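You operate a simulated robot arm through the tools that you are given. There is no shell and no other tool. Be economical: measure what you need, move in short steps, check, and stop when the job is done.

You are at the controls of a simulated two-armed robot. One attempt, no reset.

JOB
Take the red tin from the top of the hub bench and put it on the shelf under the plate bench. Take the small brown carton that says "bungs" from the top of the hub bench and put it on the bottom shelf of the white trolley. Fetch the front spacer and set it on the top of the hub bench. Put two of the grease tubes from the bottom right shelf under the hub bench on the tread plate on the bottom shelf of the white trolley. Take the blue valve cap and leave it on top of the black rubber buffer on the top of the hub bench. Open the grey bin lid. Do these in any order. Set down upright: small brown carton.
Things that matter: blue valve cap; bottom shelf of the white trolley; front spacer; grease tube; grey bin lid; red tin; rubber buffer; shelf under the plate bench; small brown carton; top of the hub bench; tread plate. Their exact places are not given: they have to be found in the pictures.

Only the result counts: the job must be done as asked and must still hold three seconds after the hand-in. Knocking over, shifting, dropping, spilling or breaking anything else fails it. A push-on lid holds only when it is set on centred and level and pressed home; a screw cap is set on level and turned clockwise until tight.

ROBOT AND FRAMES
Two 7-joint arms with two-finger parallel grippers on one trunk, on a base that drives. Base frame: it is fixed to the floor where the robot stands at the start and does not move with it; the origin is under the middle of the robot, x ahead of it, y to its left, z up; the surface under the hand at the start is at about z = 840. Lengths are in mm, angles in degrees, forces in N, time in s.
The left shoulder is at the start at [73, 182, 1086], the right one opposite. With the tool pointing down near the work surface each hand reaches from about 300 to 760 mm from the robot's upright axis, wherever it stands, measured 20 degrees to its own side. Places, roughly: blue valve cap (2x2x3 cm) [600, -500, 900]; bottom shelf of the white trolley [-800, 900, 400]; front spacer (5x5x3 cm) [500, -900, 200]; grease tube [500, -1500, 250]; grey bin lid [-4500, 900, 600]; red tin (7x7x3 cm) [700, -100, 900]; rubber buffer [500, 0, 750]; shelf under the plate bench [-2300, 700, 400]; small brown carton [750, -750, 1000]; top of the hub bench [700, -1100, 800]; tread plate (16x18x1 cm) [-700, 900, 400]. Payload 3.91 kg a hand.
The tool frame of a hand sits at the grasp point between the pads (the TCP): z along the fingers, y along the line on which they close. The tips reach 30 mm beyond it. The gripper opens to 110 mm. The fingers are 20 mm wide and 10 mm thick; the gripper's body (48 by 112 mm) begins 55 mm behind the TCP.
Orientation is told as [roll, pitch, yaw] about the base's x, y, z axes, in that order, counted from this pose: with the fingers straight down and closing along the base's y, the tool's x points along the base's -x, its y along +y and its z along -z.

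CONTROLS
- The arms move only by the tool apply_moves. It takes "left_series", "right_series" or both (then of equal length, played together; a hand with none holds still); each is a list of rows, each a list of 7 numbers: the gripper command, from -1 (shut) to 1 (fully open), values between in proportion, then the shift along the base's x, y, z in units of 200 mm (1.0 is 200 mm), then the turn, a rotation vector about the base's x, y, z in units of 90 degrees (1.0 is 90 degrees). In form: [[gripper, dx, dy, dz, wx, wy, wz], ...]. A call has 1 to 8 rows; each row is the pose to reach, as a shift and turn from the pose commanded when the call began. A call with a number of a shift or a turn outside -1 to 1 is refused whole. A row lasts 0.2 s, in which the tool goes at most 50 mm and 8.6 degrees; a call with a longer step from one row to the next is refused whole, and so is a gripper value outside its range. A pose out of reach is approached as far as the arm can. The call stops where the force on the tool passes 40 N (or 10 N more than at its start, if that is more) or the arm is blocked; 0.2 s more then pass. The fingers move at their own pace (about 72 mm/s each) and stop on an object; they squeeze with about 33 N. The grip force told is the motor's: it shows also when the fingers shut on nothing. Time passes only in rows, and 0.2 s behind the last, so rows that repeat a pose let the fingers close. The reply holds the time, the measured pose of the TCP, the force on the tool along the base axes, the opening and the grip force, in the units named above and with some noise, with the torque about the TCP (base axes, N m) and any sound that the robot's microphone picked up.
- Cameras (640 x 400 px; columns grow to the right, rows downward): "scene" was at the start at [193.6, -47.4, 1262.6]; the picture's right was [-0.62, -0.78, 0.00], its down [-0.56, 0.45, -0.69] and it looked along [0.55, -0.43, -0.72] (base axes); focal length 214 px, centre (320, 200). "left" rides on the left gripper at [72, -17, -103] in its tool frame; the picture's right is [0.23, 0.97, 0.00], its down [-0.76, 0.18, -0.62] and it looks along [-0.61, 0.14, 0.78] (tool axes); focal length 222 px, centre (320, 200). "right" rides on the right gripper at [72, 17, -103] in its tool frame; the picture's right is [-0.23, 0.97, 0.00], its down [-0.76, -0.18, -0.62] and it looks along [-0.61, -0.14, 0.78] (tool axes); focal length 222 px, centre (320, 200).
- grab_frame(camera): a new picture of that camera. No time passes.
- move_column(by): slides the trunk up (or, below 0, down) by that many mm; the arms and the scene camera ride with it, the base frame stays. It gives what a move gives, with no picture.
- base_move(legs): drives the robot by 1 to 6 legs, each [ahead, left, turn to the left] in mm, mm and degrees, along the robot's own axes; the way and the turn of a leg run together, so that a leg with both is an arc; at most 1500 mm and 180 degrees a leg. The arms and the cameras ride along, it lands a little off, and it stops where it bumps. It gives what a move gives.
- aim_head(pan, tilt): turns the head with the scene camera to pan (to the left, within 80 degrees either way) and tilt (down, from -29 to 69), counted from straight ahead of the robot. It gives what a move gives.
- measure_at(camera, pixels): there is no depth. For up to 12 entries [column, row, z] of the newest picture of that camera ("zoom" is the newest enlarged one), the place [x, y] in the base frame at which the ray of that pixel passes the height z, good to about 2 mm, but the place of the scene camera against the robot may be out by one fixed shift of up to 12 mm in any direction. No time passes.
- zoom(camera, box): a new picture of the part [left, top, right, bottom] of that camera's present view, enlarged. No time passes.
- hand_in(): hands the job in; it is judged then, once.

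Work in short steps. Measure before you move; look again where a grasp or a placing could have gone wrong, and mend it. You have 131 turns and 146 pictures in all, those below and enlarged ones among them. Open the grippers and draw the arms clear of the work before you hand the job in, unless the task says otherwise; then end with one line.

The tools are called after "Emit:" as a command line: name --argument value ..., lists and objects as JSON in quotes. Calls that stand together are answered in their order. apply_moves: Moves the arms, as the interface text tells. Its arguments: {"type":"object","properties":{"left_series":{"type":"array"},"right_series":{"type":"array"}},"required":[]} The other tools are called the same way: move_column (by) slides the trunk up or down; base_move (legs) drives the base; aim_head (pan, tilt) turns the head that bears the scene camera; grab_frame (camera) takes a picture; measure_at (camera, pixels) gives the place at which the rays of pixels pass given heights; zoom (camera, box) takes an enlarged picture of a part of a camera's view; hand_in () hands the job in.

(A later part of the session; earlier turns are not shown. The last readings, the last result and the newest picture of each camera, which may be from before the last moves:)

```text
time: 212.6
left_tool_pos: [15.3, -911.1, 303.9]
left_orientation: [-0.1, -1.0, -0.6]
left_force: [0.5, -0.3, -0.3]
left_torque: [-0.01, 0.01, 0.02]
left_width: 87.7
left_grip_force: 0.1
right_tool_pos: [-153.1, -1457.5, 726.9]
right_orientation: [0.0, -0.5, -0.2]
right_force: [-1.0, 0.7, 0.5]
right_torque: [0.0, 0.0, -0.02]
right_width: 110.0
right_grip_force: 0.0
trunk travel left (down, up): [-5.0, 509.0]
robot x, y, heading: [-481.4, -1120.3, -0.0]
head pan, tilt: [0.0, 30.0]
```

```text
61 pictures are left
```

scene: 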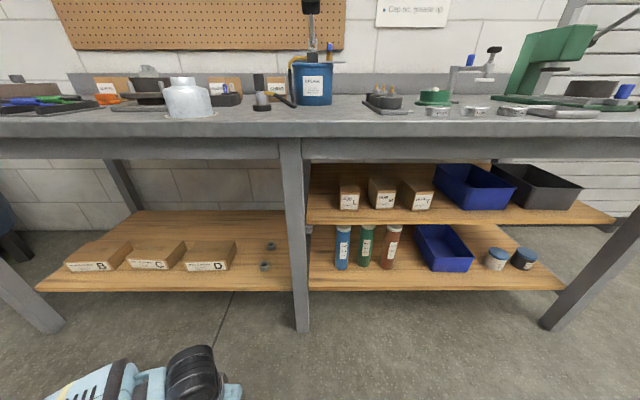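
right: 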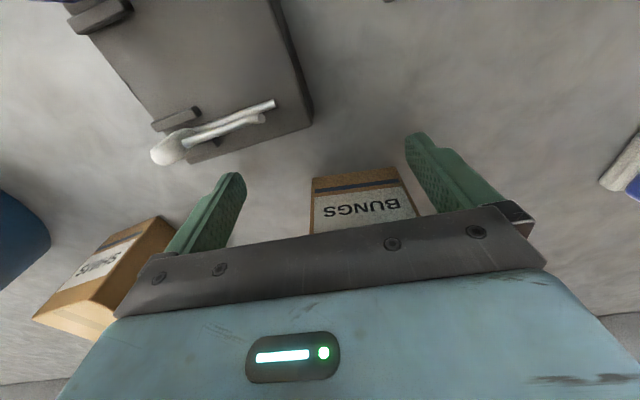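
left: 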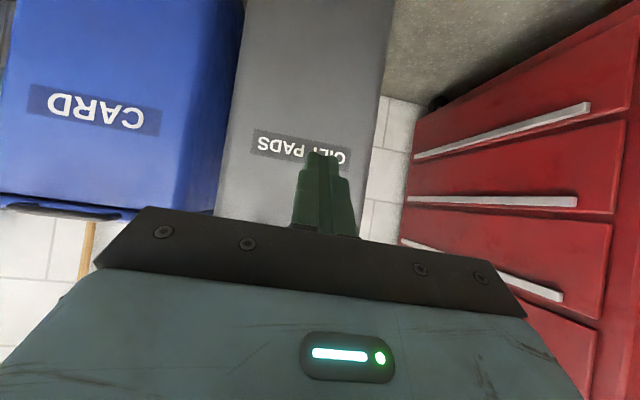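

Good view. I pull the right hand up/back away from the bench edge, measure the spacer and tubes, then drive in.

Emit:
measure_at --camera "scene" --pixels '[[265, 269, 200], [265, 264, 230], [270, 248, 200], [342, 268, 200], [364, 266, 200], [387, 267, 200], [343, 228, 350], [200, 289, 200], [400, 222, 420], [400, 222, 450], [400, 289, 200], [300, 330, 0]]'

Emit:
apply_moves --right_series '[[0, -0.1, 0, 0.2, 0, 0, 0], [0, -0.2, 0, 0.4, 0, 0, 0], [0, -0.3, 0, 0.6, 0, 0, 0], [0, -0.3, 0, 0.8, 0, 0, 0], [0, -0.3, 0, 1.0, 0, 0, 0]]'

Emit:
base_move --legs '[[425, 0, 0]]'

Emit:
grab_frame --camera "left"

```text
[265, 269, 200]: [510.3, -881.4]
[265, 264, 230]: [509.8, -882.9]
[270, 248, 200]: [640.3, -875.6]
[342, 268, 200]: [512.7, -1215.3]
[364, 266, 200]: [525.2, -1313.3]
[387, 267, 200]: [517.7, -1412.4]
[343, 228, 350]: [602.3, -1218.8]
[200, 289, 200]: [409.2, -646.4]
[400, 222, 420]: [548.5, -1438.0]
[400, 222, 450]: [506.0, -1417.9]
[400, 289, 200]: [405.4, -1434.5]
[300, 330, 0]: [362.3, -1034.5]
```

```text
time: 213.8
left_tool_pos: [15.1, -910.2, 303.9]
left_orientation: [-0.2, -1.0, -0.6]
left_force: [-0.5, 0.5, 0.4]
left_torque: [0.02, -0.04, -0.01]
left_width: 87.9
left_grip_force: 0.0
right_tool_pos: [-209.5, -1458.0, 926.2]
right_orientation: [0.0, -0.5, -0.1]
right_force: [-0.2, 0.4, -0.6]
right_torque: [0.02, -0.04, 0.0]
right_width: 55.1
right_grip_force: 0.1
trunk travel left (down, up): [-5.0, 509.0]
robot x, y, heading: [-483.1, -1121.3, -0.2]
head pan, tilt: [0.0, 30.0]
```

```text
time: 216.4
left_tool_pos: [440.0, -902.3, 303.5]
left_orientation: [0.0, -1.0, 0.2]
left_force: [-0.6, 0.2, 0.4]
left_torque: [-0.03, -0.02, 0.04]
left_width: 87.8
left_grip_force: 0.0
right_tool_pos: [222.4, -1452.5, 925.9]
right_orientation: [0.0, -0.6, 0.6]
right_force: [-0.5, -0.6, 0.4]
right_torque: [0.03, -0.02, 0.0]
right_width: 54.9
right_grip_force: 0.0
trunk travel left (down, up): [-5.0, 509.0]
robot x, y, heading: [-50.8, -1115.2, 0.7]
head pan, tilt: [0.0, 30.0]
```

```text
60 pictures are left
```

left: 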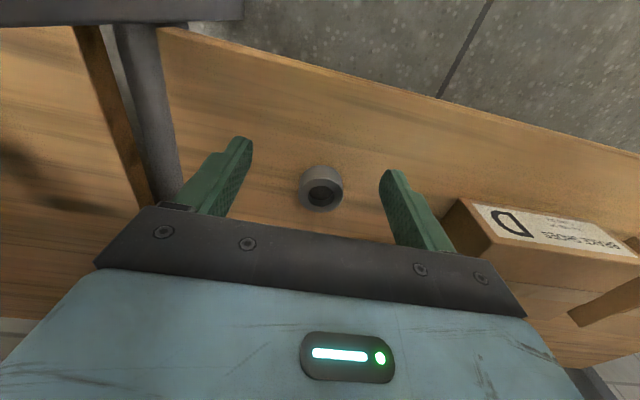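

Emit:
zoom --camera "left" --box '[272, 150, 368, 210]'

Emit:
measure_at --camera "left" --pixels '[[322, 193, 230], [321, 185, 200], [322, 193, 235], [344, 185, 220], [300, 185, 220], [455, 215, 250]]'

```text
6.67 times, centred on (320, 180) of left
```

zoom: 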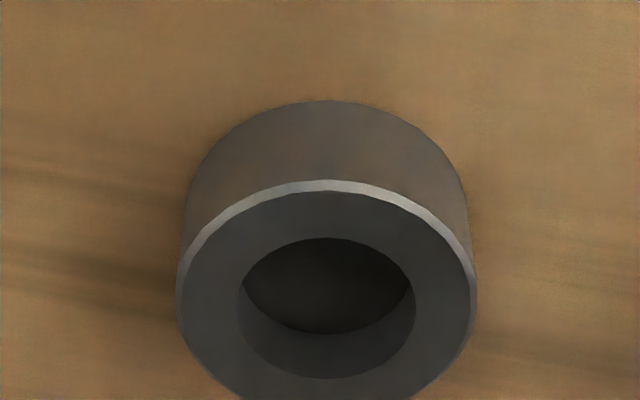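

```text
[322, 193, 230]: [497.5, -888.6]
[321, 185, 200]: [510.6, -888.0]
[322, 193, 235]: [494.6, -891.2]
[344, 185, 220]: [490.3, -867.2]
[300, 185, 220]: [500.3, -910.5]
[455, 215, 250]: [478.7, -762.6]
```

Spacer centre ≈ (502,-889). I move over it and descend to z≈238.

Emit:
apply_moves --left_series '[[0.6, 0.15, 0.03, 0, 0, 0, 0], [0.6, 0.31, 0.066, 0, 0, 0, 0], [0.6, 0.31, 0.066, -0.15, 0, 0, 0], [0.6, 0.31, 0.066, -0.28, 0, 0, 0], [0.6, 0.31, 0.066, -0.325, 0, 0, 0]]'

Emit:
grab_frame --camera "left"

```text
time: 217.4
left_tool_pos: [506.3, -887.5, 255.3]
left_orientation: [-0.3, -0.7, 0.2]
left_force: [-4.4, -0.3, 7.1]
left_torque: [0.32, 0.19, 0.16]
left_width: 87.9
left_grip_force: 0.0
right_tool_pos: [224.0, -1454.2, 925.9]
right_orientation: [0.0, -0.4, 0.7]
right_force: [-0.1, 0.6, -0.3]
right_torque: [0.02, 0.02, 0.01]
right_width: 54.9
right_grip_force: 0.1
trunk travel left (down, up): [-5.0, 509.0]
robot x, y, heading: [-50.8, -1117.2, 0.4]
head pan, tilt: [0.0, 30.0]
stopped in row 5 (left hand): the force on the tool passed its limit at 106 N (the readings are from after the stop); the commanded pose is now the measured one
```

```text
58 pictures are left
```

left: 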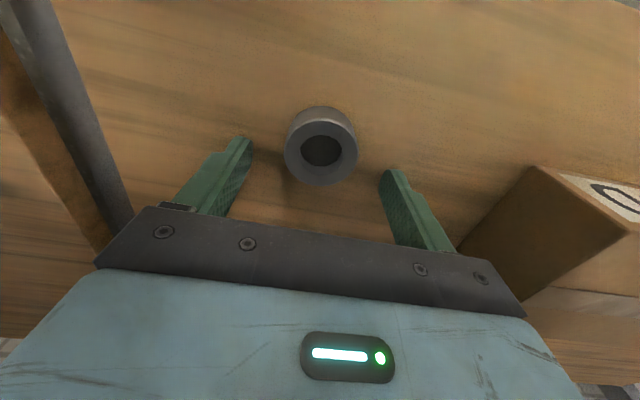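

Shelf is at z≈225. I re-measure the spacer with that height.

Emit:
measure_at --camera "left" --pixels '[[320, 152, 255], [320, 152, 250], [320, 140, 225], [242, 150, 228], [388, 180, 228]]'

```text
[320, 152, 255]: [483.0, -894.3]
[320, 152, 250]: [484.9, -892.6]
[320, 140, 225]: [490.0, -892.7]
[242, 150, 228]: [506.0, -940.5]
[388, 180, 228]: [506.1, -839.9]
```

Spacer at (485,-893), fingers at x=506. I raise 4 mm, shift −20 in x, and close.

Emit:
apply_moves --left_series '[[0.6, 0, 0, 0.025, 0, 0, 0], [0.6, -0.1, -0.025, 0.025, 0, 0, 0], [-1, -0.1, -0.025, 0.025, 0, 0, 0], [-1, -0.1, -0.025, 0.025, 0, 0, 0], [-1, -0.1, -0.025, 0.025, 0, 0, 0], [-1, -0.1, -0.025, 0.1, 0, 0, 0], [-1, -0.1, -0.025, 0.3, 0, 0, 0]]'

Emit:
grab_frame --camera "left"

```text
time: 219.0
left_tool_pos: [484.7, -891.8, 314.6]
left_orientation: [-0.1, -0.7, 0.3]
left_force: [0.9, 0.2, -0.3]
left_torque: [-0.04, 0.01, 0.02]
left_width: 40.7
left_grip_force: 33.0
right_tool_pos: [223.9, -1452.8, 923.8]
right_orientation: [-0.1, -0.5, 0.6]
right_force: [0.9, -0.1, 0.2]
right_torque: [0.01, 0.01, 0.01]
right_width: 55.0
right_grip_force: 0.1
trunk travel left (down, up): [-5.0, 509.0]
robot x, y, heading: [-55.2, -1117.0, 0.5]
head pan, tilt: [0.0, 30.0]
```

```text
57 pictures are left
```

left: 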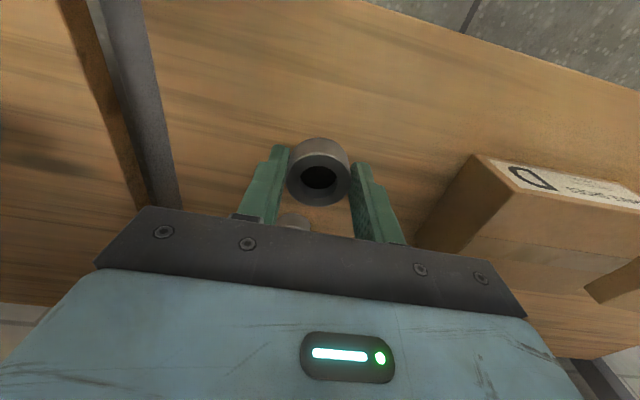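

Spacer held. I back out, raise the trunk and the hand.

Emit:
base_move --legs '[[-430, 0, 0]]'

Emit:
move_column --by 345

Emit:
apply_moves --left_series '[[-1, 0, 0, 0.24, 0, 0, 0], [-1, 0, 0, 0.48, 0, 0, 0], [-1, 0, 0, 0.72, 0, 0, 0], [-1, 0, 0, 0.96, 0, 0, 0]]'

Emit:
apply_moves --left_series '[[-1, -0.05, 0, 0.24, 0, 0, 0], [-1, -0.1, 0, 0.48, 0, 0, 0], [-1, -0.1, 0, 0.6, 0, 0, 0]]'

Emit:
grab_frame --camera "scene"

```text
time: 221.6
left_tool_pos: [62.8, -891.2, 314.4]
left_orientation: [0.0, -0.9, 1.0]
left_force: [0.6, 0.8, -0.8]
left_torque: [0.04, 0.0, 0.02]
left_width: 41.0
left_grip_force: 32.6
right_tool_pos: [-189.6, -1455.6, 925.8]
right_orientation: [0.0, -0.5, 1.6]
right_force: [-1.4, 0.0, -0.4]
right_torque: [0.0, 0.01, -0.03]
right_width: 54.8
right_grip_force: 0.1
trunk travel left (down, up): [-5.0, 509.0]
robot x, y, heading: [-470.9, -1122.6, 1.5]
head pan, tilt: [0.0, 30.0]
```

```text
time: 225.0
left_tool_pos: [62.2, -890.9, 656.9]
left_orientation: [-0.1, -0.7, 1.0]
left_force: [-0.3, 0.0, -2.0]
left_torque: [0.02, -0.02, -0.01]
left_width: 41.0
left_grip_force: 33.4
right_tool_pos: [-189.4, -1456.5, 1269.6]
right_orientation: [-0.1, -0.5, 1.5]
right_force: [0.1, 0.0, 0.0]
right_torque: [0.0, -0.01, -0.01]
right_width: 55.2
right_grip_force: 0.0
trunk travel left (down, up): [-350.0, 164.0]
robot x, y, heading: [-471.6, -1125.0, 1.4]
head pan, tilt: [0.0, 30.0]
```

```text
time: 226.0
left_tool_pos: [57.0, -892.4, 851.7]
left_orientation: [0.0, -0.9, 1.0]
left_force: [0.5, 0.1, -2.3]
left_torque: [0.0, -0.04, 0.02]
left_width: 40.5
left_grip_force: 32.5
right_tool_pos: [-189.8, -1456.0, 1270.3]
right_orientation: [0.0, -0.6, 1.4]
right_force: [0.4, 0.2, -0.9]
right_torque: [0.01, -0.02, -0.01]
right_width: 55.1
right_grip_force: 0.2
trunk travel left (down, up): [-350.0, 164.0]
robot x, y, heading: [-469.4, -1123.7, 1.5]
head pan, tilt: [0.0, 30.0]
```

```text
time: 226.8
left_tool_pos: [40.3, -892.8, 970.9]
left_orientation: [0.0, -0.9, 1.1]
left_force: [0.2, -0.5, -1.7]
left_torque: [-0.02, 0.03, 0.02]
left_width: 40.8
left_grip_force: 32.9
right_tool_pos: [-190.1, -1456.6, 1270.3]
right_orientation: [0.0, -0.5, 1.5]
right_force: [0.0, 0.0, -0.2]
right_torque: [0.0, -0.01, 0.0]
right_width: 55.2
right_grip_force: 0.1
trunk travel left (down, up): [-350.0, 164.0]
robot x, y, heading: [-466.9, -1124.3, 1.3]
head pan, tilt: [0.0, 30.0]
```

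```text
56 pictures are left
```

scene: 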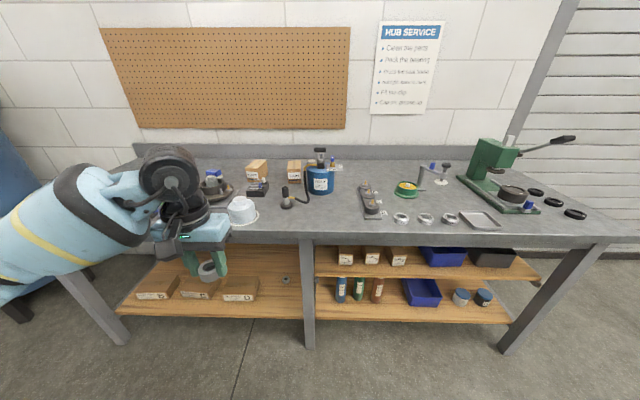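

A free patch of bench top is near (325,215). I measure it and its neighbours.

Emit:
measure_at --camera "scene" --pixels '[[325, 215, 840], [290, 207, 840], [360, 215, 840], [258, 220, 840], [380, 215, 840], [320, 193, 840], [330, 232, 840]]'

Emit:
zoom --camera "scene" --box '[220, 150, 420, 250]'

```text
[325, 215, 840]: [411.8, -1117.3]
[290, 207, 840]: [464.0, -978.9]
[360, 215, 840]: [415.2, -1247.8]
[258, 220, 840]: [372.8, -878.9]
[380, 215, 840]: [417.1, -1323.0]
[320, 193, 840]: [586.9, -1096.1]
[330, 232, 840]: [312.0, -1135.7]
```

```text
3.20 times, centred on (320, 200) of scene
```

zoom: 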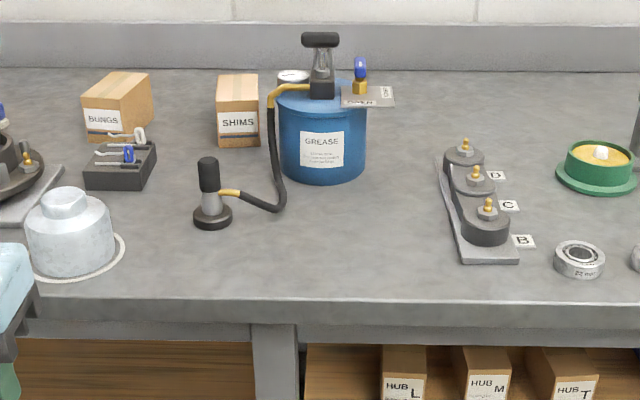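

Spot (410,-1120) is free. I drive so that the left hand comes directly over it.

Emit:
base_move --legs '[[0, 0, -1.4], [0, -225, 0], [368, 0, 0]]'

Emit:
grab_frame --camera "left"

```text
time: 231.7
left_tool_pos: [414.3, -1128.0, 968.7]
left_orientation: [0.0, -0.7, -0.2]
left_force: [-0.1, -0.5, -1.0]
left_torque: [0.0, 0.0, 0.01]
left_width: 40.6
left_grip_force: 32.7
right_tool_pos: [172.7, -1686.2, 1270.6]
right_orientation: [0.0, -0.5, 0.3]
right_force: [0.0, 0.4, 0.7]
right_torque: [-0.03, 0.02, -0.01]
right_width: 54.9
right_grip_force: 0.1
trunk travel left (down, up): [-350.0, 164.0]
robot x, y, heading: [-103.7, -1347.9, 0.2]
head pan, tilt: [0.0, 30.0]
```

```text
54 pictures are left
```

left: 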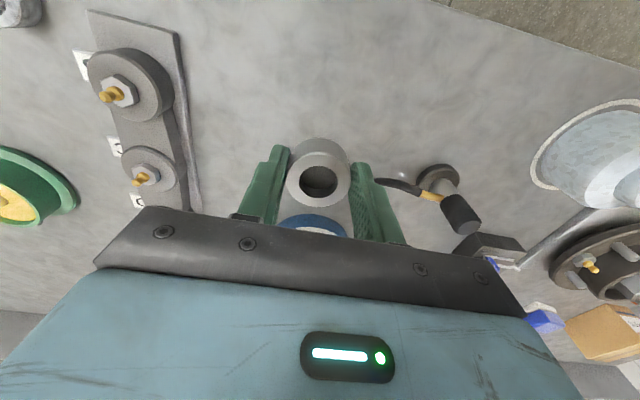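

Clear below. I lower gradually to contact (~z 875).

Emit:
apply_moves --left_series '[[-1, 0, 0, -0.2, 0, 0, 0], [-1, 0, 0, -0.38, 0, 0, 0], [-1, 0, 0, -0.43, 0, 0, 0], [-1, 0, 0, -0.45, 0, 0, 0], [-1, 0, 0, -0.46, 0, 0, 0], [-1, 0, 0, -0.468, 0, 0, 0]]'

```text
time: 233.1
left_tool_pos: [413.8, -1129.3, 875.2]
left_orientation: [0.0, -0.8, -0.1]
left_force: [0.9, -0.4, -1.7]
left_torque: [0.01, 0.05, -0.01]
left_width: 40.8
left_grip_force: 32.7
right_tool_pos: [171.3, -1685.5, 1270.3]
right_orientation: [0.0, -0.4, 0.3]
right_force: [0.3, 0.7, 0.2]
right_torque: [0.04, -0.04, -0.02]
right_width: 54.8
right_grip_force: 0.1
trunk travel left (down, up): [-350.0, 164.0]
robot x, y, heading: [-102.1, -1349.9, -0.2]
head pan, tilt: [0.0, 30.0]
```

Emit:
apply_moves --left_series '[[-1, 0, 0, -0.008, 0, 0, 0], [-1, 0, 0, -0.014, 0, 0, 0], [-1, 0, 0, -0.018, 0, 0, 0]]'

Emit:
zoom --camera "left" --box '[240, 120, 400, 220]'

```text
time: 233.9
left_tool_pos: [413.1, -1129.3, 874.3]
left_orientation: [-0.1, -1.3, -0.2]
left_force: [4.1, 0.1, 22.8]
left_torque: [0.14, 0.14, -0.05]
left_width: 41.0
left_grip_force: 32.4
right_tool_pos: [170.4, -1686.1, 1271.0]
right_orientation: [-0.1, -0.5, 0.4]
right_force: [0.5, 1.0, 0.5]
right_torque: [-0.02, -0.01, -0.01]
right_width: 55.3
right_grip_force: 0.2
trunk travel left (down, up): [-350.0, 164.0]
robot x, y, heading: [-106.0, -1345.9, 0.1]
head pan, tilt: [0.0, 30.0]
```

```text
4.00 times, centred on (320, 170) of left
```

zoom: 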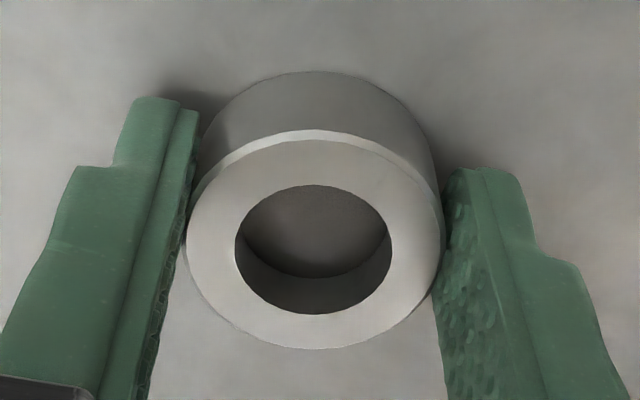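

Spacer stands on the bench. I open, rise, then pitch the hand 25° forward and drive left towards the carton.

Emit:
apply_moves --left_series '[[0, 0, 0, 0.005, 0, 0, 0], [0.3, 0, 0, 0.005, 0, 0, 0], [0.3, 0, 0, 0.15, 0, 0, 0], [0.3, 0, 0, 0.38, 0, -0.07, 0], [0.5, 0, 0, 0.6, 0, -0.14, 0], [1, -0.1, 0, 0.8, 0, -0.21, 0], [1, -0.2, 0, 0.95, 0, -0.278, 0]]'

Emit:
grab_frame --camera "left"

Emit:
base_move --legs '[[0, 390, 0], [95, 0, 0]]'

Emit:
grab_frame --camera "left"

```text
time: 235.5
left_tool_pos: [373.4, -1126.6, 1065.0]
left_orientation: [0.0, -25.9, -0.1]
left_force: [-0.1, 0.1, -0.4]
left_torque: [0.0, 0.0, 0.0]
left_width: 110.0
left_grip_force: 0.0
right_tool_pos: [171.6, -1686.3, 1270.5]
right_orientation: [0.0, -0.5, 0.3]
right_force: [0.7, 0.4, -0.3]
right_torque: [-0.01, -0.02, -0.02]
right_width: 55.3
right_grip_force: 0.1
trunk travel left (down, up): [-350.0, 164.0]
robot x, y, heading: [-104.4, -1347.1, 0.3]
head pan, tilt: [0.0, 30.0]
```

```text
52 pictures are left
```

left: 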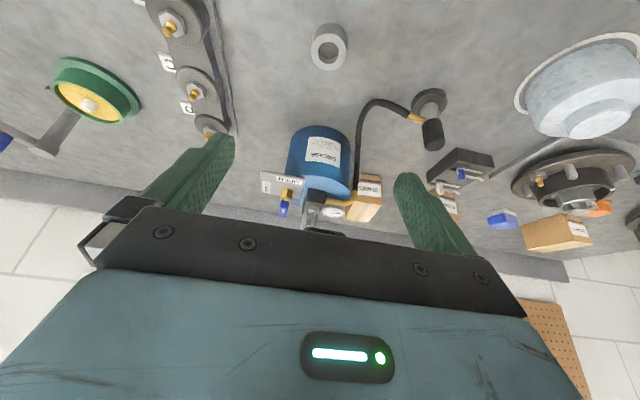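

```text
time: 240.1
left_tool_pos: [459.8, -739.1, 1064.3]
left_orientation: [0.1, -25.9, 0.6]
left_force: [0.3, 0.3, -0.3]
left_torque: [0.03, 0.01, -0.02]
left_width: 110.0
left_grip_force: 0.1
right_tool_pos: [264.0, -1299.8, 1269.8]
right_orientation: [0.1, -0.5, 0.9]
right_force: [-0.1, -0.3, 0.5]
right_torque: [0.03, 0.05, -0.03]
right_width: 55.1
right_grip_force: 0.0
trunk travel left (down, up): [-350.0, 164.0]
robot x, y, heading: [-11.5, -963.3, 1.1]
head pan, tilt: [0.0, 30.0]
```

```text
51 pictures are left
```

left: 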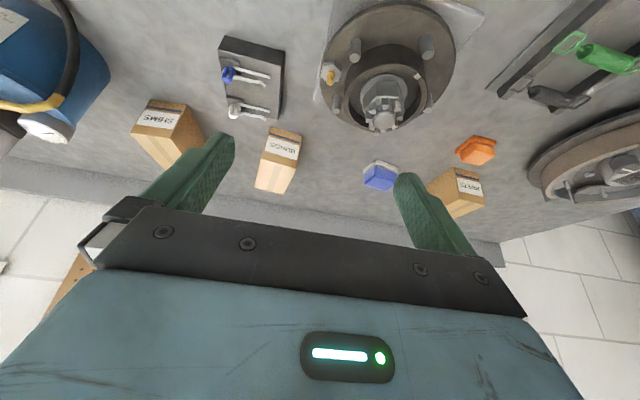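

I check the hub nut position and the carton in this view.

Emit:
measure_at --camera "left" --pixels '[[383, 110, 930], [365, 90, 900], [330, 80, 880], [270, 151, 909], [300, 160, 909], [271, 127, 840], [302, 134, 840], [292, 195, 909], [260, 187, 909]]'

```text
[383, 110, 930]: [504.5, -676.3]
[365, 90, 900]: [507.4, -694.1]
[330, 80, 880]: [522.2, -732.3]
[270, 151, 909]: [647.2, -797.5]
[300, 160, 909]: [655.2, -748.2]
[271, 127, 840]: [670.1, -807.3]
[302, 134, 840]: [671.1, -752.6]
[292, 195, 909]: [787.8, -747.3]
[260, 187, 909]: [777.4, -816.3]
```

Hub lies behind (x≤540). I move to (640,-787,960) with −5.6° yaw, then look.

Emit:
apply_moves --left_series '[[1, 0.2, -0.05, 0, 0, 0, -0.02], [1, 0.42, -0.1, 0, 0, 0, -0.04], [1, 0.62, -0.17, -0.1, 0, 0, -0.062], [1, 0.8, -0.24, -0.25, 0, 0, -0.062], [1, 0.9, -0.24, -0.45, 0, 0, -0.062], [1, 0.9, -0.24, -0.5, 0, 0, -0.062]]'

Emit:
grab_frame --camera "left"

```text
time: 241.5
left_tool_pos: [640.8, -784.4, 963.1]
left_orientation: [0.1, -25.9, -5.1]
left_force: [0.1, 0.5, 0.2]
left_torque: [0.02, 0.01, 0.01]
left_width: 109.9
left_grip_force: 0.1
right_tool_pos: [263.3, -1300.4, 1269.3]
right_orientation: [0.0, -0.4, 1.0]
right_force: [-0.2, 1.0, 0.2]
right_torque: [-0.01, 0.0, -0.01]
right_width: 54.7
right_grip_force: 0.1
trunk travel left (down, up): [-350.0, 164.0]
robot x, y, heading: [-13.8, -967.8, 1.1]
head pan, tilt: [0.0, 30.0]
```

```text
50 pictures are left
```

left: 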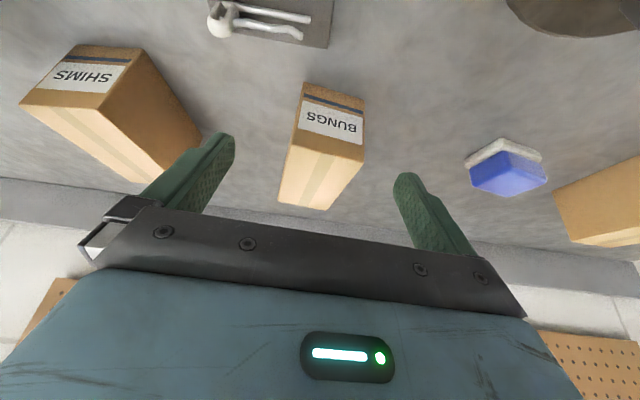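

Emit:
measure_at --camera "left" --pixels '[[302, 84, 840], [365, 98, 840], [297, 132, 909], [363, 145, 909], [297, 132, 900], [363, 145, 900], [279, 203, 905], [326, 209, 905]]'

```text
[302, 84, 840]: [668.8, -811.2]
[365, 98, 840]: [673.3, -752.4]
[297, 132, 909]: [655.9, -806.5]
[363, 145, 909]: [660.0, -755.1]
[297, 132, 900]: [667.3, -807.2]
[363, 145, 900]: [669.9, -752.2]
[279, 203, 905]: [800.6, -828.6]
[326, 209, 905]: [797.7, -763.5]
```

Carton top z≈899, centre ≈(734,-788). I descend astride to (718,-786,876).

Emit:
apply_moves --left_series '[[1, 0.15, 0, -0.1, 0, 0, 0], [1, 0.3, -0.005, -0.25, 0, 0, 0], [1, 0.385, -0.01, -0.4, 0, 0, -0.01], [1, 0.385, -0.01, -0.435, 0, 0, -0.01], [1, 0.385, -0.01, -0.435, 0, 0, -0.01]]'

Emit:
grab_frame --camera "left"

```text
time: 242.7
left_tool_pos: [719.0, -788.1, 877.5]
left_orientation: [0.2, -26.0, -5.9]
left_force: [0.4, 0.7, 0.3]
left_torque: [-0.01, -0.02, 0.01]
left_width: 109.6
left_grip_force: 0.0
right_tool_pos: [263.5, -1299.2, 1270.3]
right_orientation: [0.0, -0.5, 1.0]
right_force: [0.0, 0.1, -0.5]
right_torque: [-0.01, 0.0, -0.01]
right_width: 54.9
right_grip_force: 0.0
trunk travel left (down, up): [-350.0, 164.0]
robot x, y, heading: [-15.8, -964.9, 0.9]
head pan, tilt: [0.0, 30.0]
```

```text
49 pictures are left
```

left: 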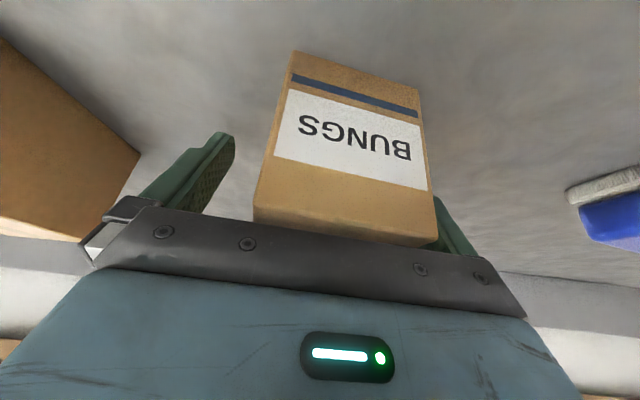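

The carton is astride; I shift 6 mm and close, then lift.

Emit:
apply_moves --left_series '[[1, 0, 0.03, 0, 0, 0, 0], [-0.2, 0, 0.03, 0, 0, 0, 0], [-1, 0, 0.03, 0, 0, 0, 0], [-1, 0, 0.03, 0, 0, 0, 0], [-1, 0, 0.03, 0.1, 0, 0, 0], [-1, -0.1, 0.03, 0.3, 0, 0, 0], [-1, -0.2, 0.03, 0.5, 0, 0, 0], [-1, -0.3, 0.03, 0.7, 0, 0, 0]]'

Emit:
grab_frame --camera "left"

```text
time: 244.5
left_tool_pos: [656.3, -780.8, 1017.5]
left_orientation: [0.2, -26.0, -6.2]
left_force: [0.2, 0.3, -1.4]
left_torque: [0.01, 0.04, 0.02]
left_width: 62.0
left_grip_force: 32.8
right_tool_pos: [263.5, -1299.1, 1270.9]
right_orientation: [0.1, -0.5, 1.0]
right_force: [-0.2, 0.8, -0.8]
right_torque: [0.0, -0.03, 0.0]
right_width: 55.2
right_grip_force: 0.0
trunk travel left (down, up): [-350.0, 164.0]
robot x, y, heading: [-13.3, -963.2, 0.8]
head pan, tilt: [0.0, 30.0]
```

```text
48 pictures are left
```

left: 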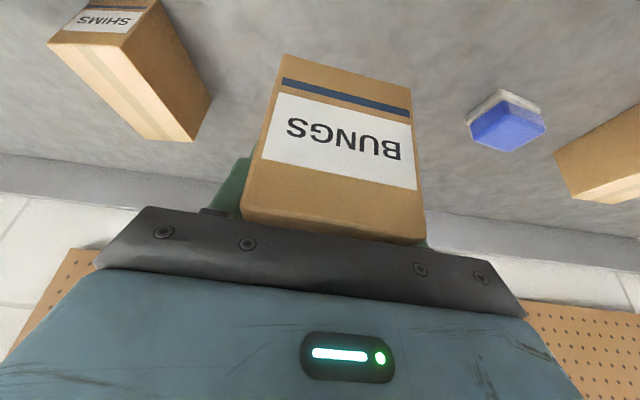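

Carton held. I retract it and drive to the trolley.

Emit:
apply_moves --left_series '[[-1, -0.2, 0, 0.1, 0, 0, 0], [-1, -0.4, 0, 0.2, 0, 0, 0], [-1, -0.6, 0, 0.3, 0, 0, 0], [-1, -0.8, 0, 0.3, 0, 0, 0], [-1, -0.9, 0, 0.3, 0, 0, 0]]'

Emit:
base_move --legs '[[-450, 0, 0], [0, 0, 89], [950, 0, 0], [0, 300, 0]]'

Emit:
move_column --by -340

Emit:
aim_head --pan 5 --tilt 25

Emit:
grab_frame --camera "scene"

```text
time: 245.7
left_tool_pos: [474.6, -783.2, 1077.0]
left_orientation: [0.1, -25.9, -6.0]
left_force: [-0.1, 0.9, -2.5]
left_torque: [-0.02, -0.01, 0.0]
left_width: 61.9
left_grip_force: 33.0
right_tool_pos: [264.3, -1299.2, 1271.0]
right_orientation: [0.0, -0.4, 1.0]
right_force: [-0.7, -0.9, 0.8]
right_torque: [0.0, -0.05, -0.02]
right_width: 54.8
right_grip_force: 0.1
trunk travel left (down, up): [-350.0, 164.0]
robot x, y, heading: [-15.8, -963.5, 0.9]
head pan, tilt: [0.0, 30.0]
```

```text
time: 259.7
left_tool_pos: [-941.7, 492.0, 1077.1]
left_orientation: [0.0, -25.9, 83.6]
left_force: [0.2, -0.3, -1.4]
left_torque: [-0.01, 0.01, 0.01]
left_width: 61.8
left_grip_force: 33.2
right_tool_pos: [-427.0, 278.0, 1270.5]
right_orientation: [0.0, -0.5, 90.7]
right_force: [-0.3, -0.3, -0.2]
right_torque: [0.02, 0.04, 0.0]
right_width: 54.8
right_grip_force: 0.0
trunk travel left (down, up): [-350.0, 164.0]
robot x, y, heading: [-763.2, 0.6, 90.5]
head pan, tilt: [0.0, 30.0]
```

```text
time: 263.0
left_tool_pos: [-941.6, 491.9, 737.1]
left_orientation: [0.0, -25.8, 83.7]
left_force: [0.6, -0.2, -0.3]
left_torque: [0.01, 0.0, 0.01]
left_width: 61.9
left_grip_force: 33.3
right_tool_pos: [-427.2, 277.3, 930.4]
right_orientation: [0.0, -0.4, 90.8]
right_force: [-0.6, 0.4, -0.6]
right_torque: [0.02, 0.0, 0.01]
right_width: 55.0
right_grip_force: 0.1
trunk travel left (down, up): [-10.0, 504.0]
robot x, y, heading: [-762.2, 2.7, 90.5]
head pan, tilt: [0.0, 30.0]
```

```text
time: 263.7
left_tool_pos: [-941.8, 491.9, 737.3]
left_orientation: [-0.1, -25.8, 83.7]
left_force: [-0.6, -0.3, -1.5]
left_torque: [-0.01, -0.01, -0.01]
left_width: 61.7
left_grip_force: 32.9
right_tool_pos: [-427.9, 277.4, 931.2]
right_orientation: [0.0, -0.5, 90.6]
right_force: [0.1, -0.2, 0.7]
right_torque: [-0.02, 0.0, -0.03]
right_width: 55.1
right_grip_force: 0.1
trunk travel left (down, up): [-10.0, 504.0]
robot x, y, heading: [-760.6, 0.9, 90.6]
head pan, tilt: [5.0, 25.0]
```

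```text
47 pictures are left
```

scene: 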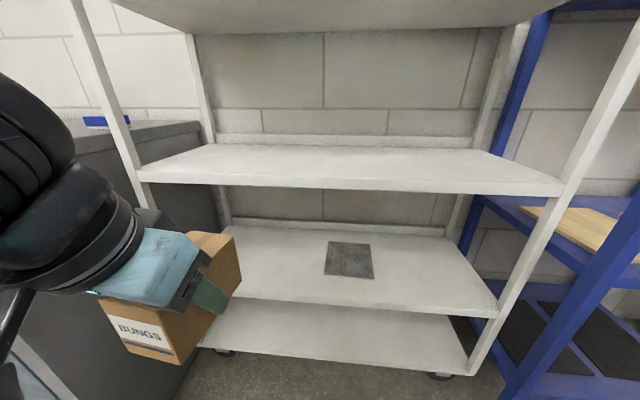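

I measure shelf heights along the front plane and the plate.

Emit:
measure_at --camera "scene" --pixels '[[400, 306, 380], [400, 306, 400], [400, 306, 420], [400, 306, 440], [400, 190, 750], [400, 180, 750], [400, 190, 720], [350, 260, 420], [350, 260, 400], [435, 376, 0], [400, 365, 120], [260, 240, 420]]'

Emit:
zoom --camera "scene" --box '[200, 210, 520, 390]'

```text
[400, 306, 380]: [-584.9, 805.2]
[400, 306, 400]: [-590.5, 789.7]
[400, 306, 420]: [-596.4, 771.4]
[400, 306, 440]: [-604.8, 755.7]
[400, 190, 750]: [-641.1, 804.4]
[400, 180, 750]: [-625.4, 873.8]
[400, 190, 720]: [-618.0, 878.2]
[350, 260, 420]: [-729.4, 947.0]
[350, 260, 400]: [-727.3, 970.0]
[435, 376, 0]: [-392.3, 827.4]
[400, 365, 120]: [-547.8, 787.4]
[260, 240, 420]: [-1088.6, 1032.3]
```

```text
2.00 times, centred on (360, 300) of scene
```

zoom: 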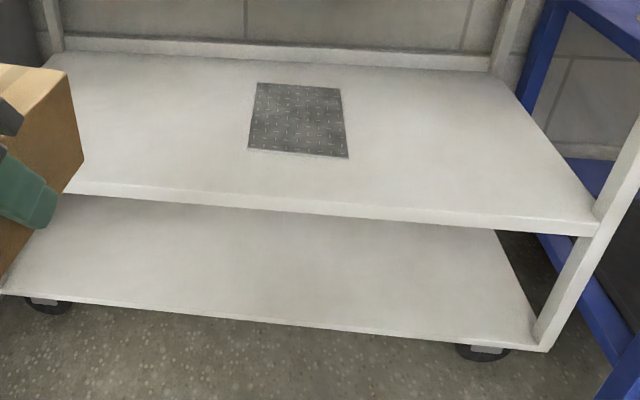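

Shelf z≈400, front edge y≈795, next shelf lip ≈740. I lower the carton to TCP z≈480 and reach forward, then drive in.

Emit:
apply_moves --left_series '[[-1, 0, 0.05, -0.23, 0, 0, 0], [-1, 0, 0.1, -0.46, 0, 0, 0], [-1, 0, 0.15, -0.69, 0, 0, 0], [-1, 0, 0.25, -0.9, 0, 0, 0], [-1, 0, 0.4, -1.0, 0, 0, 0]]'

Emit:
apply_moves --left_series '[[-1, 0, 0.1, -0.2, 0, 0, 0], [-1, 0, 0.2, -0.26, 0, 0, 0]]'

Emit:
base_move --legs '[[150, 0, 0]]'

Emit:
grab_frame --camera "scene"

```text
time: 264.9
left_tool_pos: [-947.0, 573.0, 537.0]
left_orientation: [0.1, -25.8, 83.8]
left_force: [-0.3, -0.3, -2.1]
left_torque: [-0.01, -0.03, -0.03]
left_width: 61.6
left_grip_force: 32.9
right_tool_pos: [-426.8, 278.5, 929.9]
right_orientation: [0.0, -0.5, 90.6]
right_force: [-0.5, 0.0, -0.5]
right_torque: [0.03, 0.01, 0.0]
right_width: 55.0
right_grip_force: 0.1
trunk travel left (down, up): [-10.0, 504.0]
robot x, y, heading: [-762.1, 0.7, 90.5]
head pan, tilt: [5.0, 25.0]
```

```text
time: 265.5
left_tool_pos: [-943.7, 610.8, 485.6]
left_orientation: [0.1, -25.9, 83.7]
left_force: [-0.2, -0.3, -2.3]
left_torque: [-0.03, 0.0, 0.01]
left_width: 61.9
left_grip_force: 32.2
right_tool_pos: [-426.1, 278.6, 931.5]
right_orientation: [0.0, -0.5, 90.7]
right_force: [0.8, -0.3, 0.0]
right_torque: [0.01, 0.01, 0.01]
right_width: 55.1
right_grip_force: 0.1
trunk travel left (down, up): [-10.0, 504.0]
robot x, y, heading: [-762.8, 1.4, 90.7]
head pan, tilt: [5.0, 25.0]
```

```text
time: 266.9
left_tool_pos: [-947.0, 759.1, 484.8]
left_orientation: [-0.1, -25.9, 83.9]
left_force: [0.5, 0.3, -2.0]
left_torque: [0.02, 0.04, 0.02]
left_width: 61.9
left_grip_force: 32.5
right_tool_pos: [-428.8, 426.6, 930.0]
right_orientation: [0.0, -0.5, 90.8]
right_force: [-0.4, 0.7, 0.2]
right_torque: [-0.02, 0.02, 0.03]
right_width: 55.1
right_grip_force: 0.0
trunk travel left (down, up): [-10.0, 504.0]
robot x, y, heading: [-763.4, 148.2, 90.8]
head pan, tilt: [5.0, 25.0]
```

```text
45 pictures are left
```

scene: 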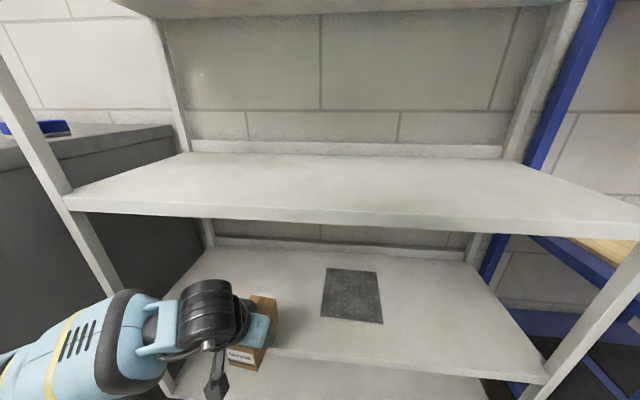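

Clear of the upper shelf. I drive 115 further and then lower slowly.

Emit:
base_move --legs '[[118, 0, 0]]'

Emit:
apply_moves --left_series '[[-1, 0, 0, -0.12, 0, 0, 0], [-1, 0, 0, -0.18, 0, 0, 0], [-1, 0, 0, -0.2, 0, 0, 0], [-1, 0, 0, -0.215, 0, 0, 0], [-1, 0, 0, -0.23, 0, 0, 0]]'

Emit:
grab_frame --camera "scene"

```text
time: 268.1
left_tool_pos: [-947.3, 877.3, 485.3]
left_orientation: [0.0, -25.8, 83.7]
left_force: [-0.5, 0.2, -1.9]
left_torque: [-0.03, 0.01, -0.01]
left_width: 61.9
left_grip_force: 33.0
right_tool_pos: [-429.6, 545.1, 930.1]
right_orientation: [0.0, -0.5, 90.7]
right_force: [0.4, 0.4, -0.1]
right_torque: [0.01, 0.02, -0.01]
right_width: 55.1
right_grip_force: 0.0
trunk travel left (down, up): [-10.0, 504.0]
robot x, y, heading: [-768.8, 265.0, 90.7]
head pan, tilt: [5.0, 25.0]
```

```text
time: 268.9
left_tool_pos: [-946.0, 879.6, 456.7]
left_orientation: [-0.1, -26.7, 83.9]
left_force: [0.6, -3.2, 13.1]
left_torque: [-0.79, 0.38, 0.04]
left_width: 61.7
left_grip_force: 32.9
right_tool_pos: [-430.6, 544.8, 931.0]
right_orientation: [0.0, -0.4, 90.8]
right_force: [0.6, -0.3, 0.5]
right_torque: [-0.02, -0.01, -0.01]
right_width: 54.9
right_grip_force: 0.1
trunk travel left (down, up): [-10.0, 504.0]
robot x, y, heading: [-761.4, 266.9, 90.6]
head pan, tilt: [5.0, 25.0]
stopped in row 3 (left hand): the force on the tool passed its limit at 46 N (the readings are from after the stop); the commanded pose is now the measured one
```

```text
44 pictures are left
```

scene: 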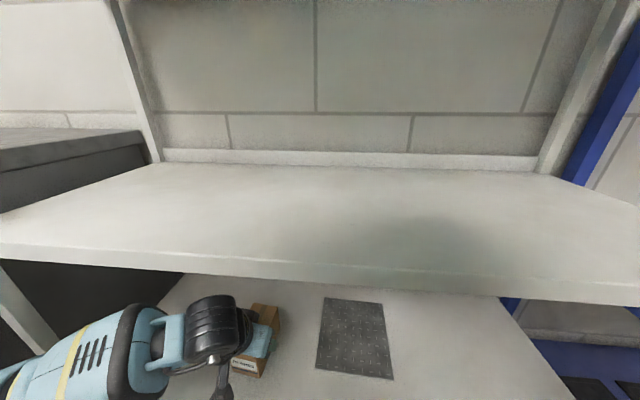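

Contact on the shelf (surface ≈ z 419). I open wide, rise along the tool axis and look.

Emit:
apply_moves --left_series '[[-0.2, 0, 0, 0, 0, 0, 0], [0.6, 0, 0, 0, 0, 0, 0], [0.6, 0, 0, 0, 0, 0, 0], [0.6, 0, -0.02, 0.05, 0, 0, 0], [0.6, 0, -0.1, 0.2, 0, 0, 0], [0.6, 0, -0.2, 0.35, 0, 0, 0], [0.6, 0, -0.4, 0.38, 0, 0, 0]]'

Emit:
base_move --legs '[[-320, 0, 0]]'

Emit:
grab_frame --camera "scene"

```text
time: 270.4
left_tool_pos: [-946.6, 798.5, 528.2]
left_orientation: [-0.2, -26.7, 83.8]
left_force: [0.9, -0.2, -0.6]
left_torque: [0.03, -0.01, 0.01]
left_width: 87.7
left_grip_force: 0.2
right_tool_pos: [-431.2, 544.1, 930.0]
right_orientation: [0.0, -0.4, 90.7]
right_force: [0.4, -0.3, -0.3]
right_torque: [-0.03, 0.0, 0.03]
right_width: 55.0
right_grip_force: 0.1
trunk travel left (down, up): [-10.0, 504.0]
robot x, y, heading: [-767.9, 266.7, 90.7]
head pan, tilt: [5.0, 25.0]
```

```text
time: 272.6
left_tool_pos: [-944.3, 482.0, 529.7]
left_orientation: [0.0, -26.6, 83.8]
left_force: [-0.4, -0.3, -0.7]
left_torque: [-0.01, 0.01, 0.01]
left_width: 88.0
left_grip_force: 0.0
right_tool_pos: [-425.3, 227.9, 930.6]
right_orientation: [0.1, -0.6, 90.8]
right_force: [0.3, -0.8, 0.2]
right_torque: [-0.01, 0.0, -0.04]
right_width: 54.8
right_grip_force: 0.1
trunk travel left (down, up): [-10.0, 504.0]
robot x, y, heading: [-765.4, -51.6, 90.8]
head pan, tilt: [5.0, 25.0]
```

```text
43 pictures are left
```

scene: 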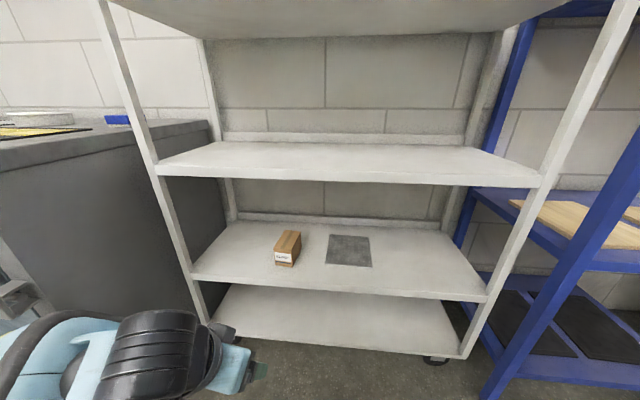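

Carton stands upright. I measure the tread plate with the corrected shelf height, for the tubes.

Emit:
measure_at --camera "scene" --pixels '[[329, 235, 425], [368, 237, 425], [325, 263, 425], [372, 267, 425], [348, 250, 425], [299, 262, 419], [276, 264, 419]]'

```text
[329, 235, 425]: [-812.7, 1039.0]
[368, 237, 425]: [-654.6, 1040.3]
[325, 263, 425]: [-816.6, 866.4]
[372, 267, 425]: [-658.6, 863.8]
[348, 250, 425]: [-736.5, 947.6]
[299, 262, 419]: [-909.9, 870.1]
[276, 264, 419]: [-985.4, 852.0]
```

Plate spans x −815…−657, y 865…1040. Now I set the left hand for the tubes: pitch ≈50°, yaw square, low.

Emit:
apply_moves --left_series '[[0.4, 0.03, 0.08, -0.2, 0.05, 0, 0.02], [0.4, 0.06, 0.16, -0.4, 0.1, 0, 0.04], [0.4, 0.09, 0.24, -0.6, 0.15, 0, 0.06], [0.4, 0.12, 0.32, -0.8, 0.2, 0, 0.078], [0.4, 0.15, 0.4, -0.95, 0.26, 0, 0.078]]'

Emit:
apply_moves --left_series '[[0.4, 0, 0, -0.1, 0, 0, 0], [0.4, 0, 0, -0.2, 0, 0, 0]]'

```text
time: 274.0
left_tool_pos: [-867.3, 578.9, 365.3]
left_orientation: [-6.2, -50.4, 96.1]
left_force: [0.3, -0.9, -0.6]
left_torque: [0.0, 0.0, 0.0]
left_width: 77.1
left_grip_force: 0.1
left hand out of reach, approached as far as the arm can: row 5
right_tool_pos: [-426.4, 227.3, 930.4]
right_orientation: [0.2, -0.5, 90.9]
right_force: [0.5, -0.1, 0.2]
right_torque: [0.0, 0.07, 0.0]
right_width: 55.2
right_grip_force: 0.0
trunk travel left (down, up): [-10.0, 504.0]
robot x, y, heading: [-763.9, -51.1, 90.5]
head pan, tilt: [5.0, 25.0]
stopped in row 5 (left hand): the arm was blocked; the commanded pose is now the measured one
```

```text
time: 274.6
left_tool_pos: [-863.8, 577.8, 325.8]
left_orientation: [-5.7, -50.0, 96.2]
left_force: [-0.7, 0.8, 0.2]
left_torque: [-0.02, 0.01, -0.04]
left_width: 77.1
left_grip_force: 0.0
left hand out of reach, approached as far as the arm can: row 2
right_tool_pos: [-426.0, 228.7, 929.9]
right_orientation: [0.0, -0.5, 90.8]
right_force: [0.5, -0.2, -0.1]
right_torque: [0.01, -0.04, 0.02]
right_width: 55.1
right_grip_force: 0.0
trunk travel left (down, up): [-10.0, 504.0]
robot x, y, heading: [-761.5, -47.8, 90.6]
head pan, tilt: [5.0, 25.0]
```

Pose is usable (pitch 50°, z≈326). I drive to the hub bench's right half and look at the tubes.

Emit:
base_move --legs '[[-450, 0, 0], [0, 0, -90.6], [300, 0, 0], [0, -1015, 0]]'

Emit:
move_column --by -10

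Emit:
grab_frame --camera "left"

Emit:
grab_frame --camera "scene"

```text
time: 291.4
left_tool_pos: [159.9, -1400.2, 326.9]
left_orientation: [-5.7, -50.0, 6.3]
left_force: [-0.4, -0.5, -0.2]
left_torque: [0.01, 0.03, 0.02]
left_width: 77.1
left_grip_force: 0.0
right_tool_pos: [-189.3, -1837.5, 930.2]
right_orientation: [0.0, -0.5, 1.1]
right_force: [-0.6, 0.2, 0.2]
right_torque: [0.02, -0.02, -0.04]
right_width: 55.2
right_grip_force: 0.0
trunk travel left (down, up): [-10.0, 504.0]
robot x, y, heading: [-467.0, -1500.8, 1.0]
head pan, tilt: [5.0, 25.0]
```

```text
time: 292.0
left_tool_pos: [161.1, -1400.8, 316.9]
left_orientation: [-5.4, -49.8, 6.1]
left_force: [0.2, 0.2, 0.8]
left_torque: [-0.02, -0.02, -0.01]
left_width: 77.0
left_grip_force: 0.0
right_tool_pos: [-188.5, -1837.9, 919.7]
right_orientation: [-0.1, -0.5, 0.9]
right_force: [0.9, 1.0, -0.3]
right_torque: [0.02, -0.01, -0.01]
right_width: 54.9
right_grip_force: 0.0
trunk travel left (down, up): [0.0, 514.0]
robot x, y, heading: [-469.7, -1503.4, 0.9]
head pan, tilt: [5.0, 25.0]
```

```text
42 pictures are left
```

left: 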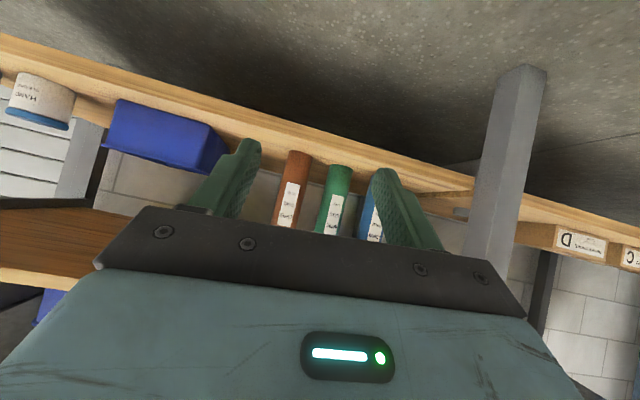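

```text
41 pictures are left
```

scene: 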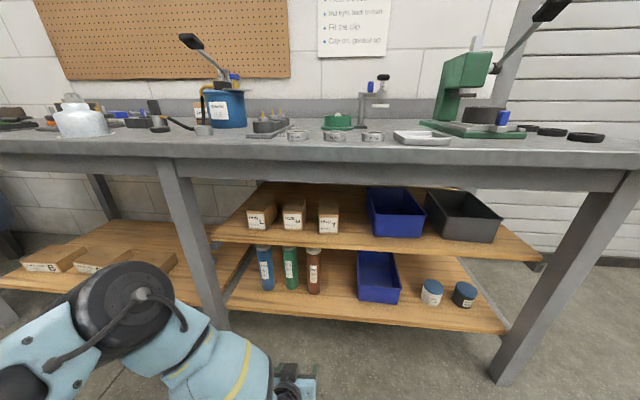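

I measure tube bases at the true shelf height 225 in both views.

Emit:
measure_at --camera "left" --pixels '[[298, 153, 225], [341, 167, 225], [286, 152, 225], [311, 155, 225], [328, 166, 225], [354, 170, 225]]'

Emit:
measure_at --camera "scene" --pixels '[[314.5, 292, 225], [292, 289, 225], [268, 289, 225], [307, 290, 225], [322, 290, 225], [380, 302, 225], [350, 322, 225]]'

Emit:
zoom --camera "scene" --box '[210, 215, 370, 315]'

```text
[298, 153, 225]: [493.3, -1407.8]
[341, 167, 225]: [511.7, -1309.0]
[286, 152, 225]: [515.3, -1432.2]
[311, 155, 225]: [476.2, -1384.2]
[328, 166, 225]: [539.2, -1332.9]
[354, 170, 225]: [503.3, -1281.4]
```

```text
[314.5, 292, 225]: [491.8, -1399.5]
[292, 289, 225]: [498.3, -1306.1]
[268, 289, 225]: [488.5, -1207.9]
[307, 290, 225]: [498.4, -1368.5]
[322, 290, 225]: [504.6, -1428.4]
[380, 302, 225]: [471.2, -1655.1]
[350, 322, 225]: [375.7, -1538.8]
```

```text
4.00 times, centred on (290, 265) of scene
```

zoom: 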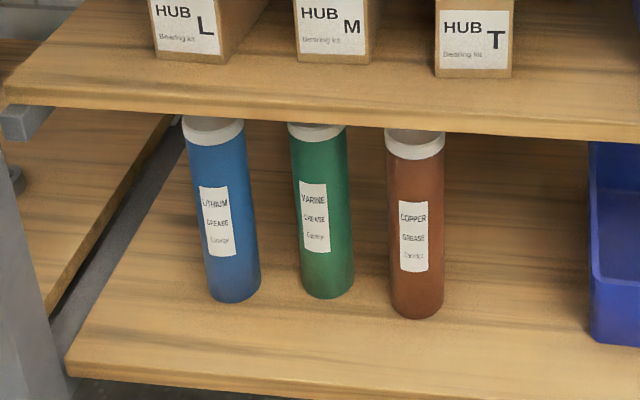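

Brown tube centre ≈ (515,-1405), dia ≈53. I correct heading and drive to about 100 mm short, then check.

Emit:
base_move --legs '[[0, 0, -0.9], [0, 5, 0], [255, 0, 0]]'

Emit:
grab_frame --camera "left"

Emit:
grab_frame --camera "scene"

```text
time: 294.6
left_tool_pos: [421.8, -1407.0, 317.4]
left_orientation: [-5.5, -49.9, 5.3]
left_force: [0.1, -0.2, -0.3]
left_torque: [0.0, 0.04, 0.0]
left_width: 77.1
left_grip_force: 0.1
right_tool_pos: [66.1, -1838.8, 919.7]
right_orientation: [0.0, -0.6, 0.0]
right_force: [0.2, -0.9, 0.6]
right_torque: [-0.02, 0.03, -0.01]
right_width: 55.1
right_grip_force: 0.0
trunk travel left (down, up): [0.0, 514.0]
robot x, y, heading: [-207.6, -1495.0, -0.1]
head pan, tilt: [5.0, 25.0]
```

```text
39 pictures are left
```

left: 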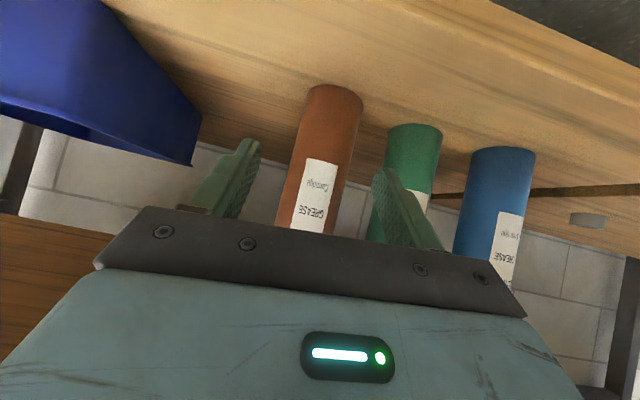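

```text
38 pictures are left
```

scene: 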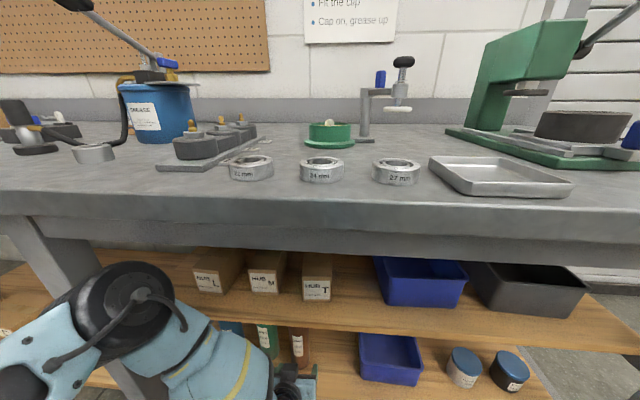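

I check how close the wrist joint (120,315) is to the bench leg before the last 95 mm.

Emit:
measure_at --camera "scene" --pixels '[[120, 315, 600], [120, 315, 500], [120, 262, 600], [60, 320, 600], [60, 290, 500], [90, 285, 600], [290, 385, 370], [140, 395, 225], [100, 250, 600], [45, 260, 700]]'

Emit:
measure_at --camera "left" --pixels '[[335, 88, 225], [308, 90, 225], [363, 97, 225]]'

```text
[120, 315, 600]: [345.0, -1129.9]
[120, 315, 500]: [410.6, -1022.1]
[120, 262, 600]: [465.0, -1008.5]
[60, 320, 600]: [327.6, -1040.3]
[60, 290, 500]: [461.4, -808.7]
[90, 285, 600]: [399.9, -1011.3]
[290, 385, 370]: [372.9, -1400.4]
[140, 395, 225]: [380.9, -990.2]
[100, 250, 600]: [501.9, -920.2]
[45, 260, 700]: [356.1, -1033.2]
```

```text
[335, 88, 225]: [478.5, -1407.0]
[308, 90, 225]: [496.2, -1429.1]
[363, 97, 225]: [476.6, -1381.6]
```

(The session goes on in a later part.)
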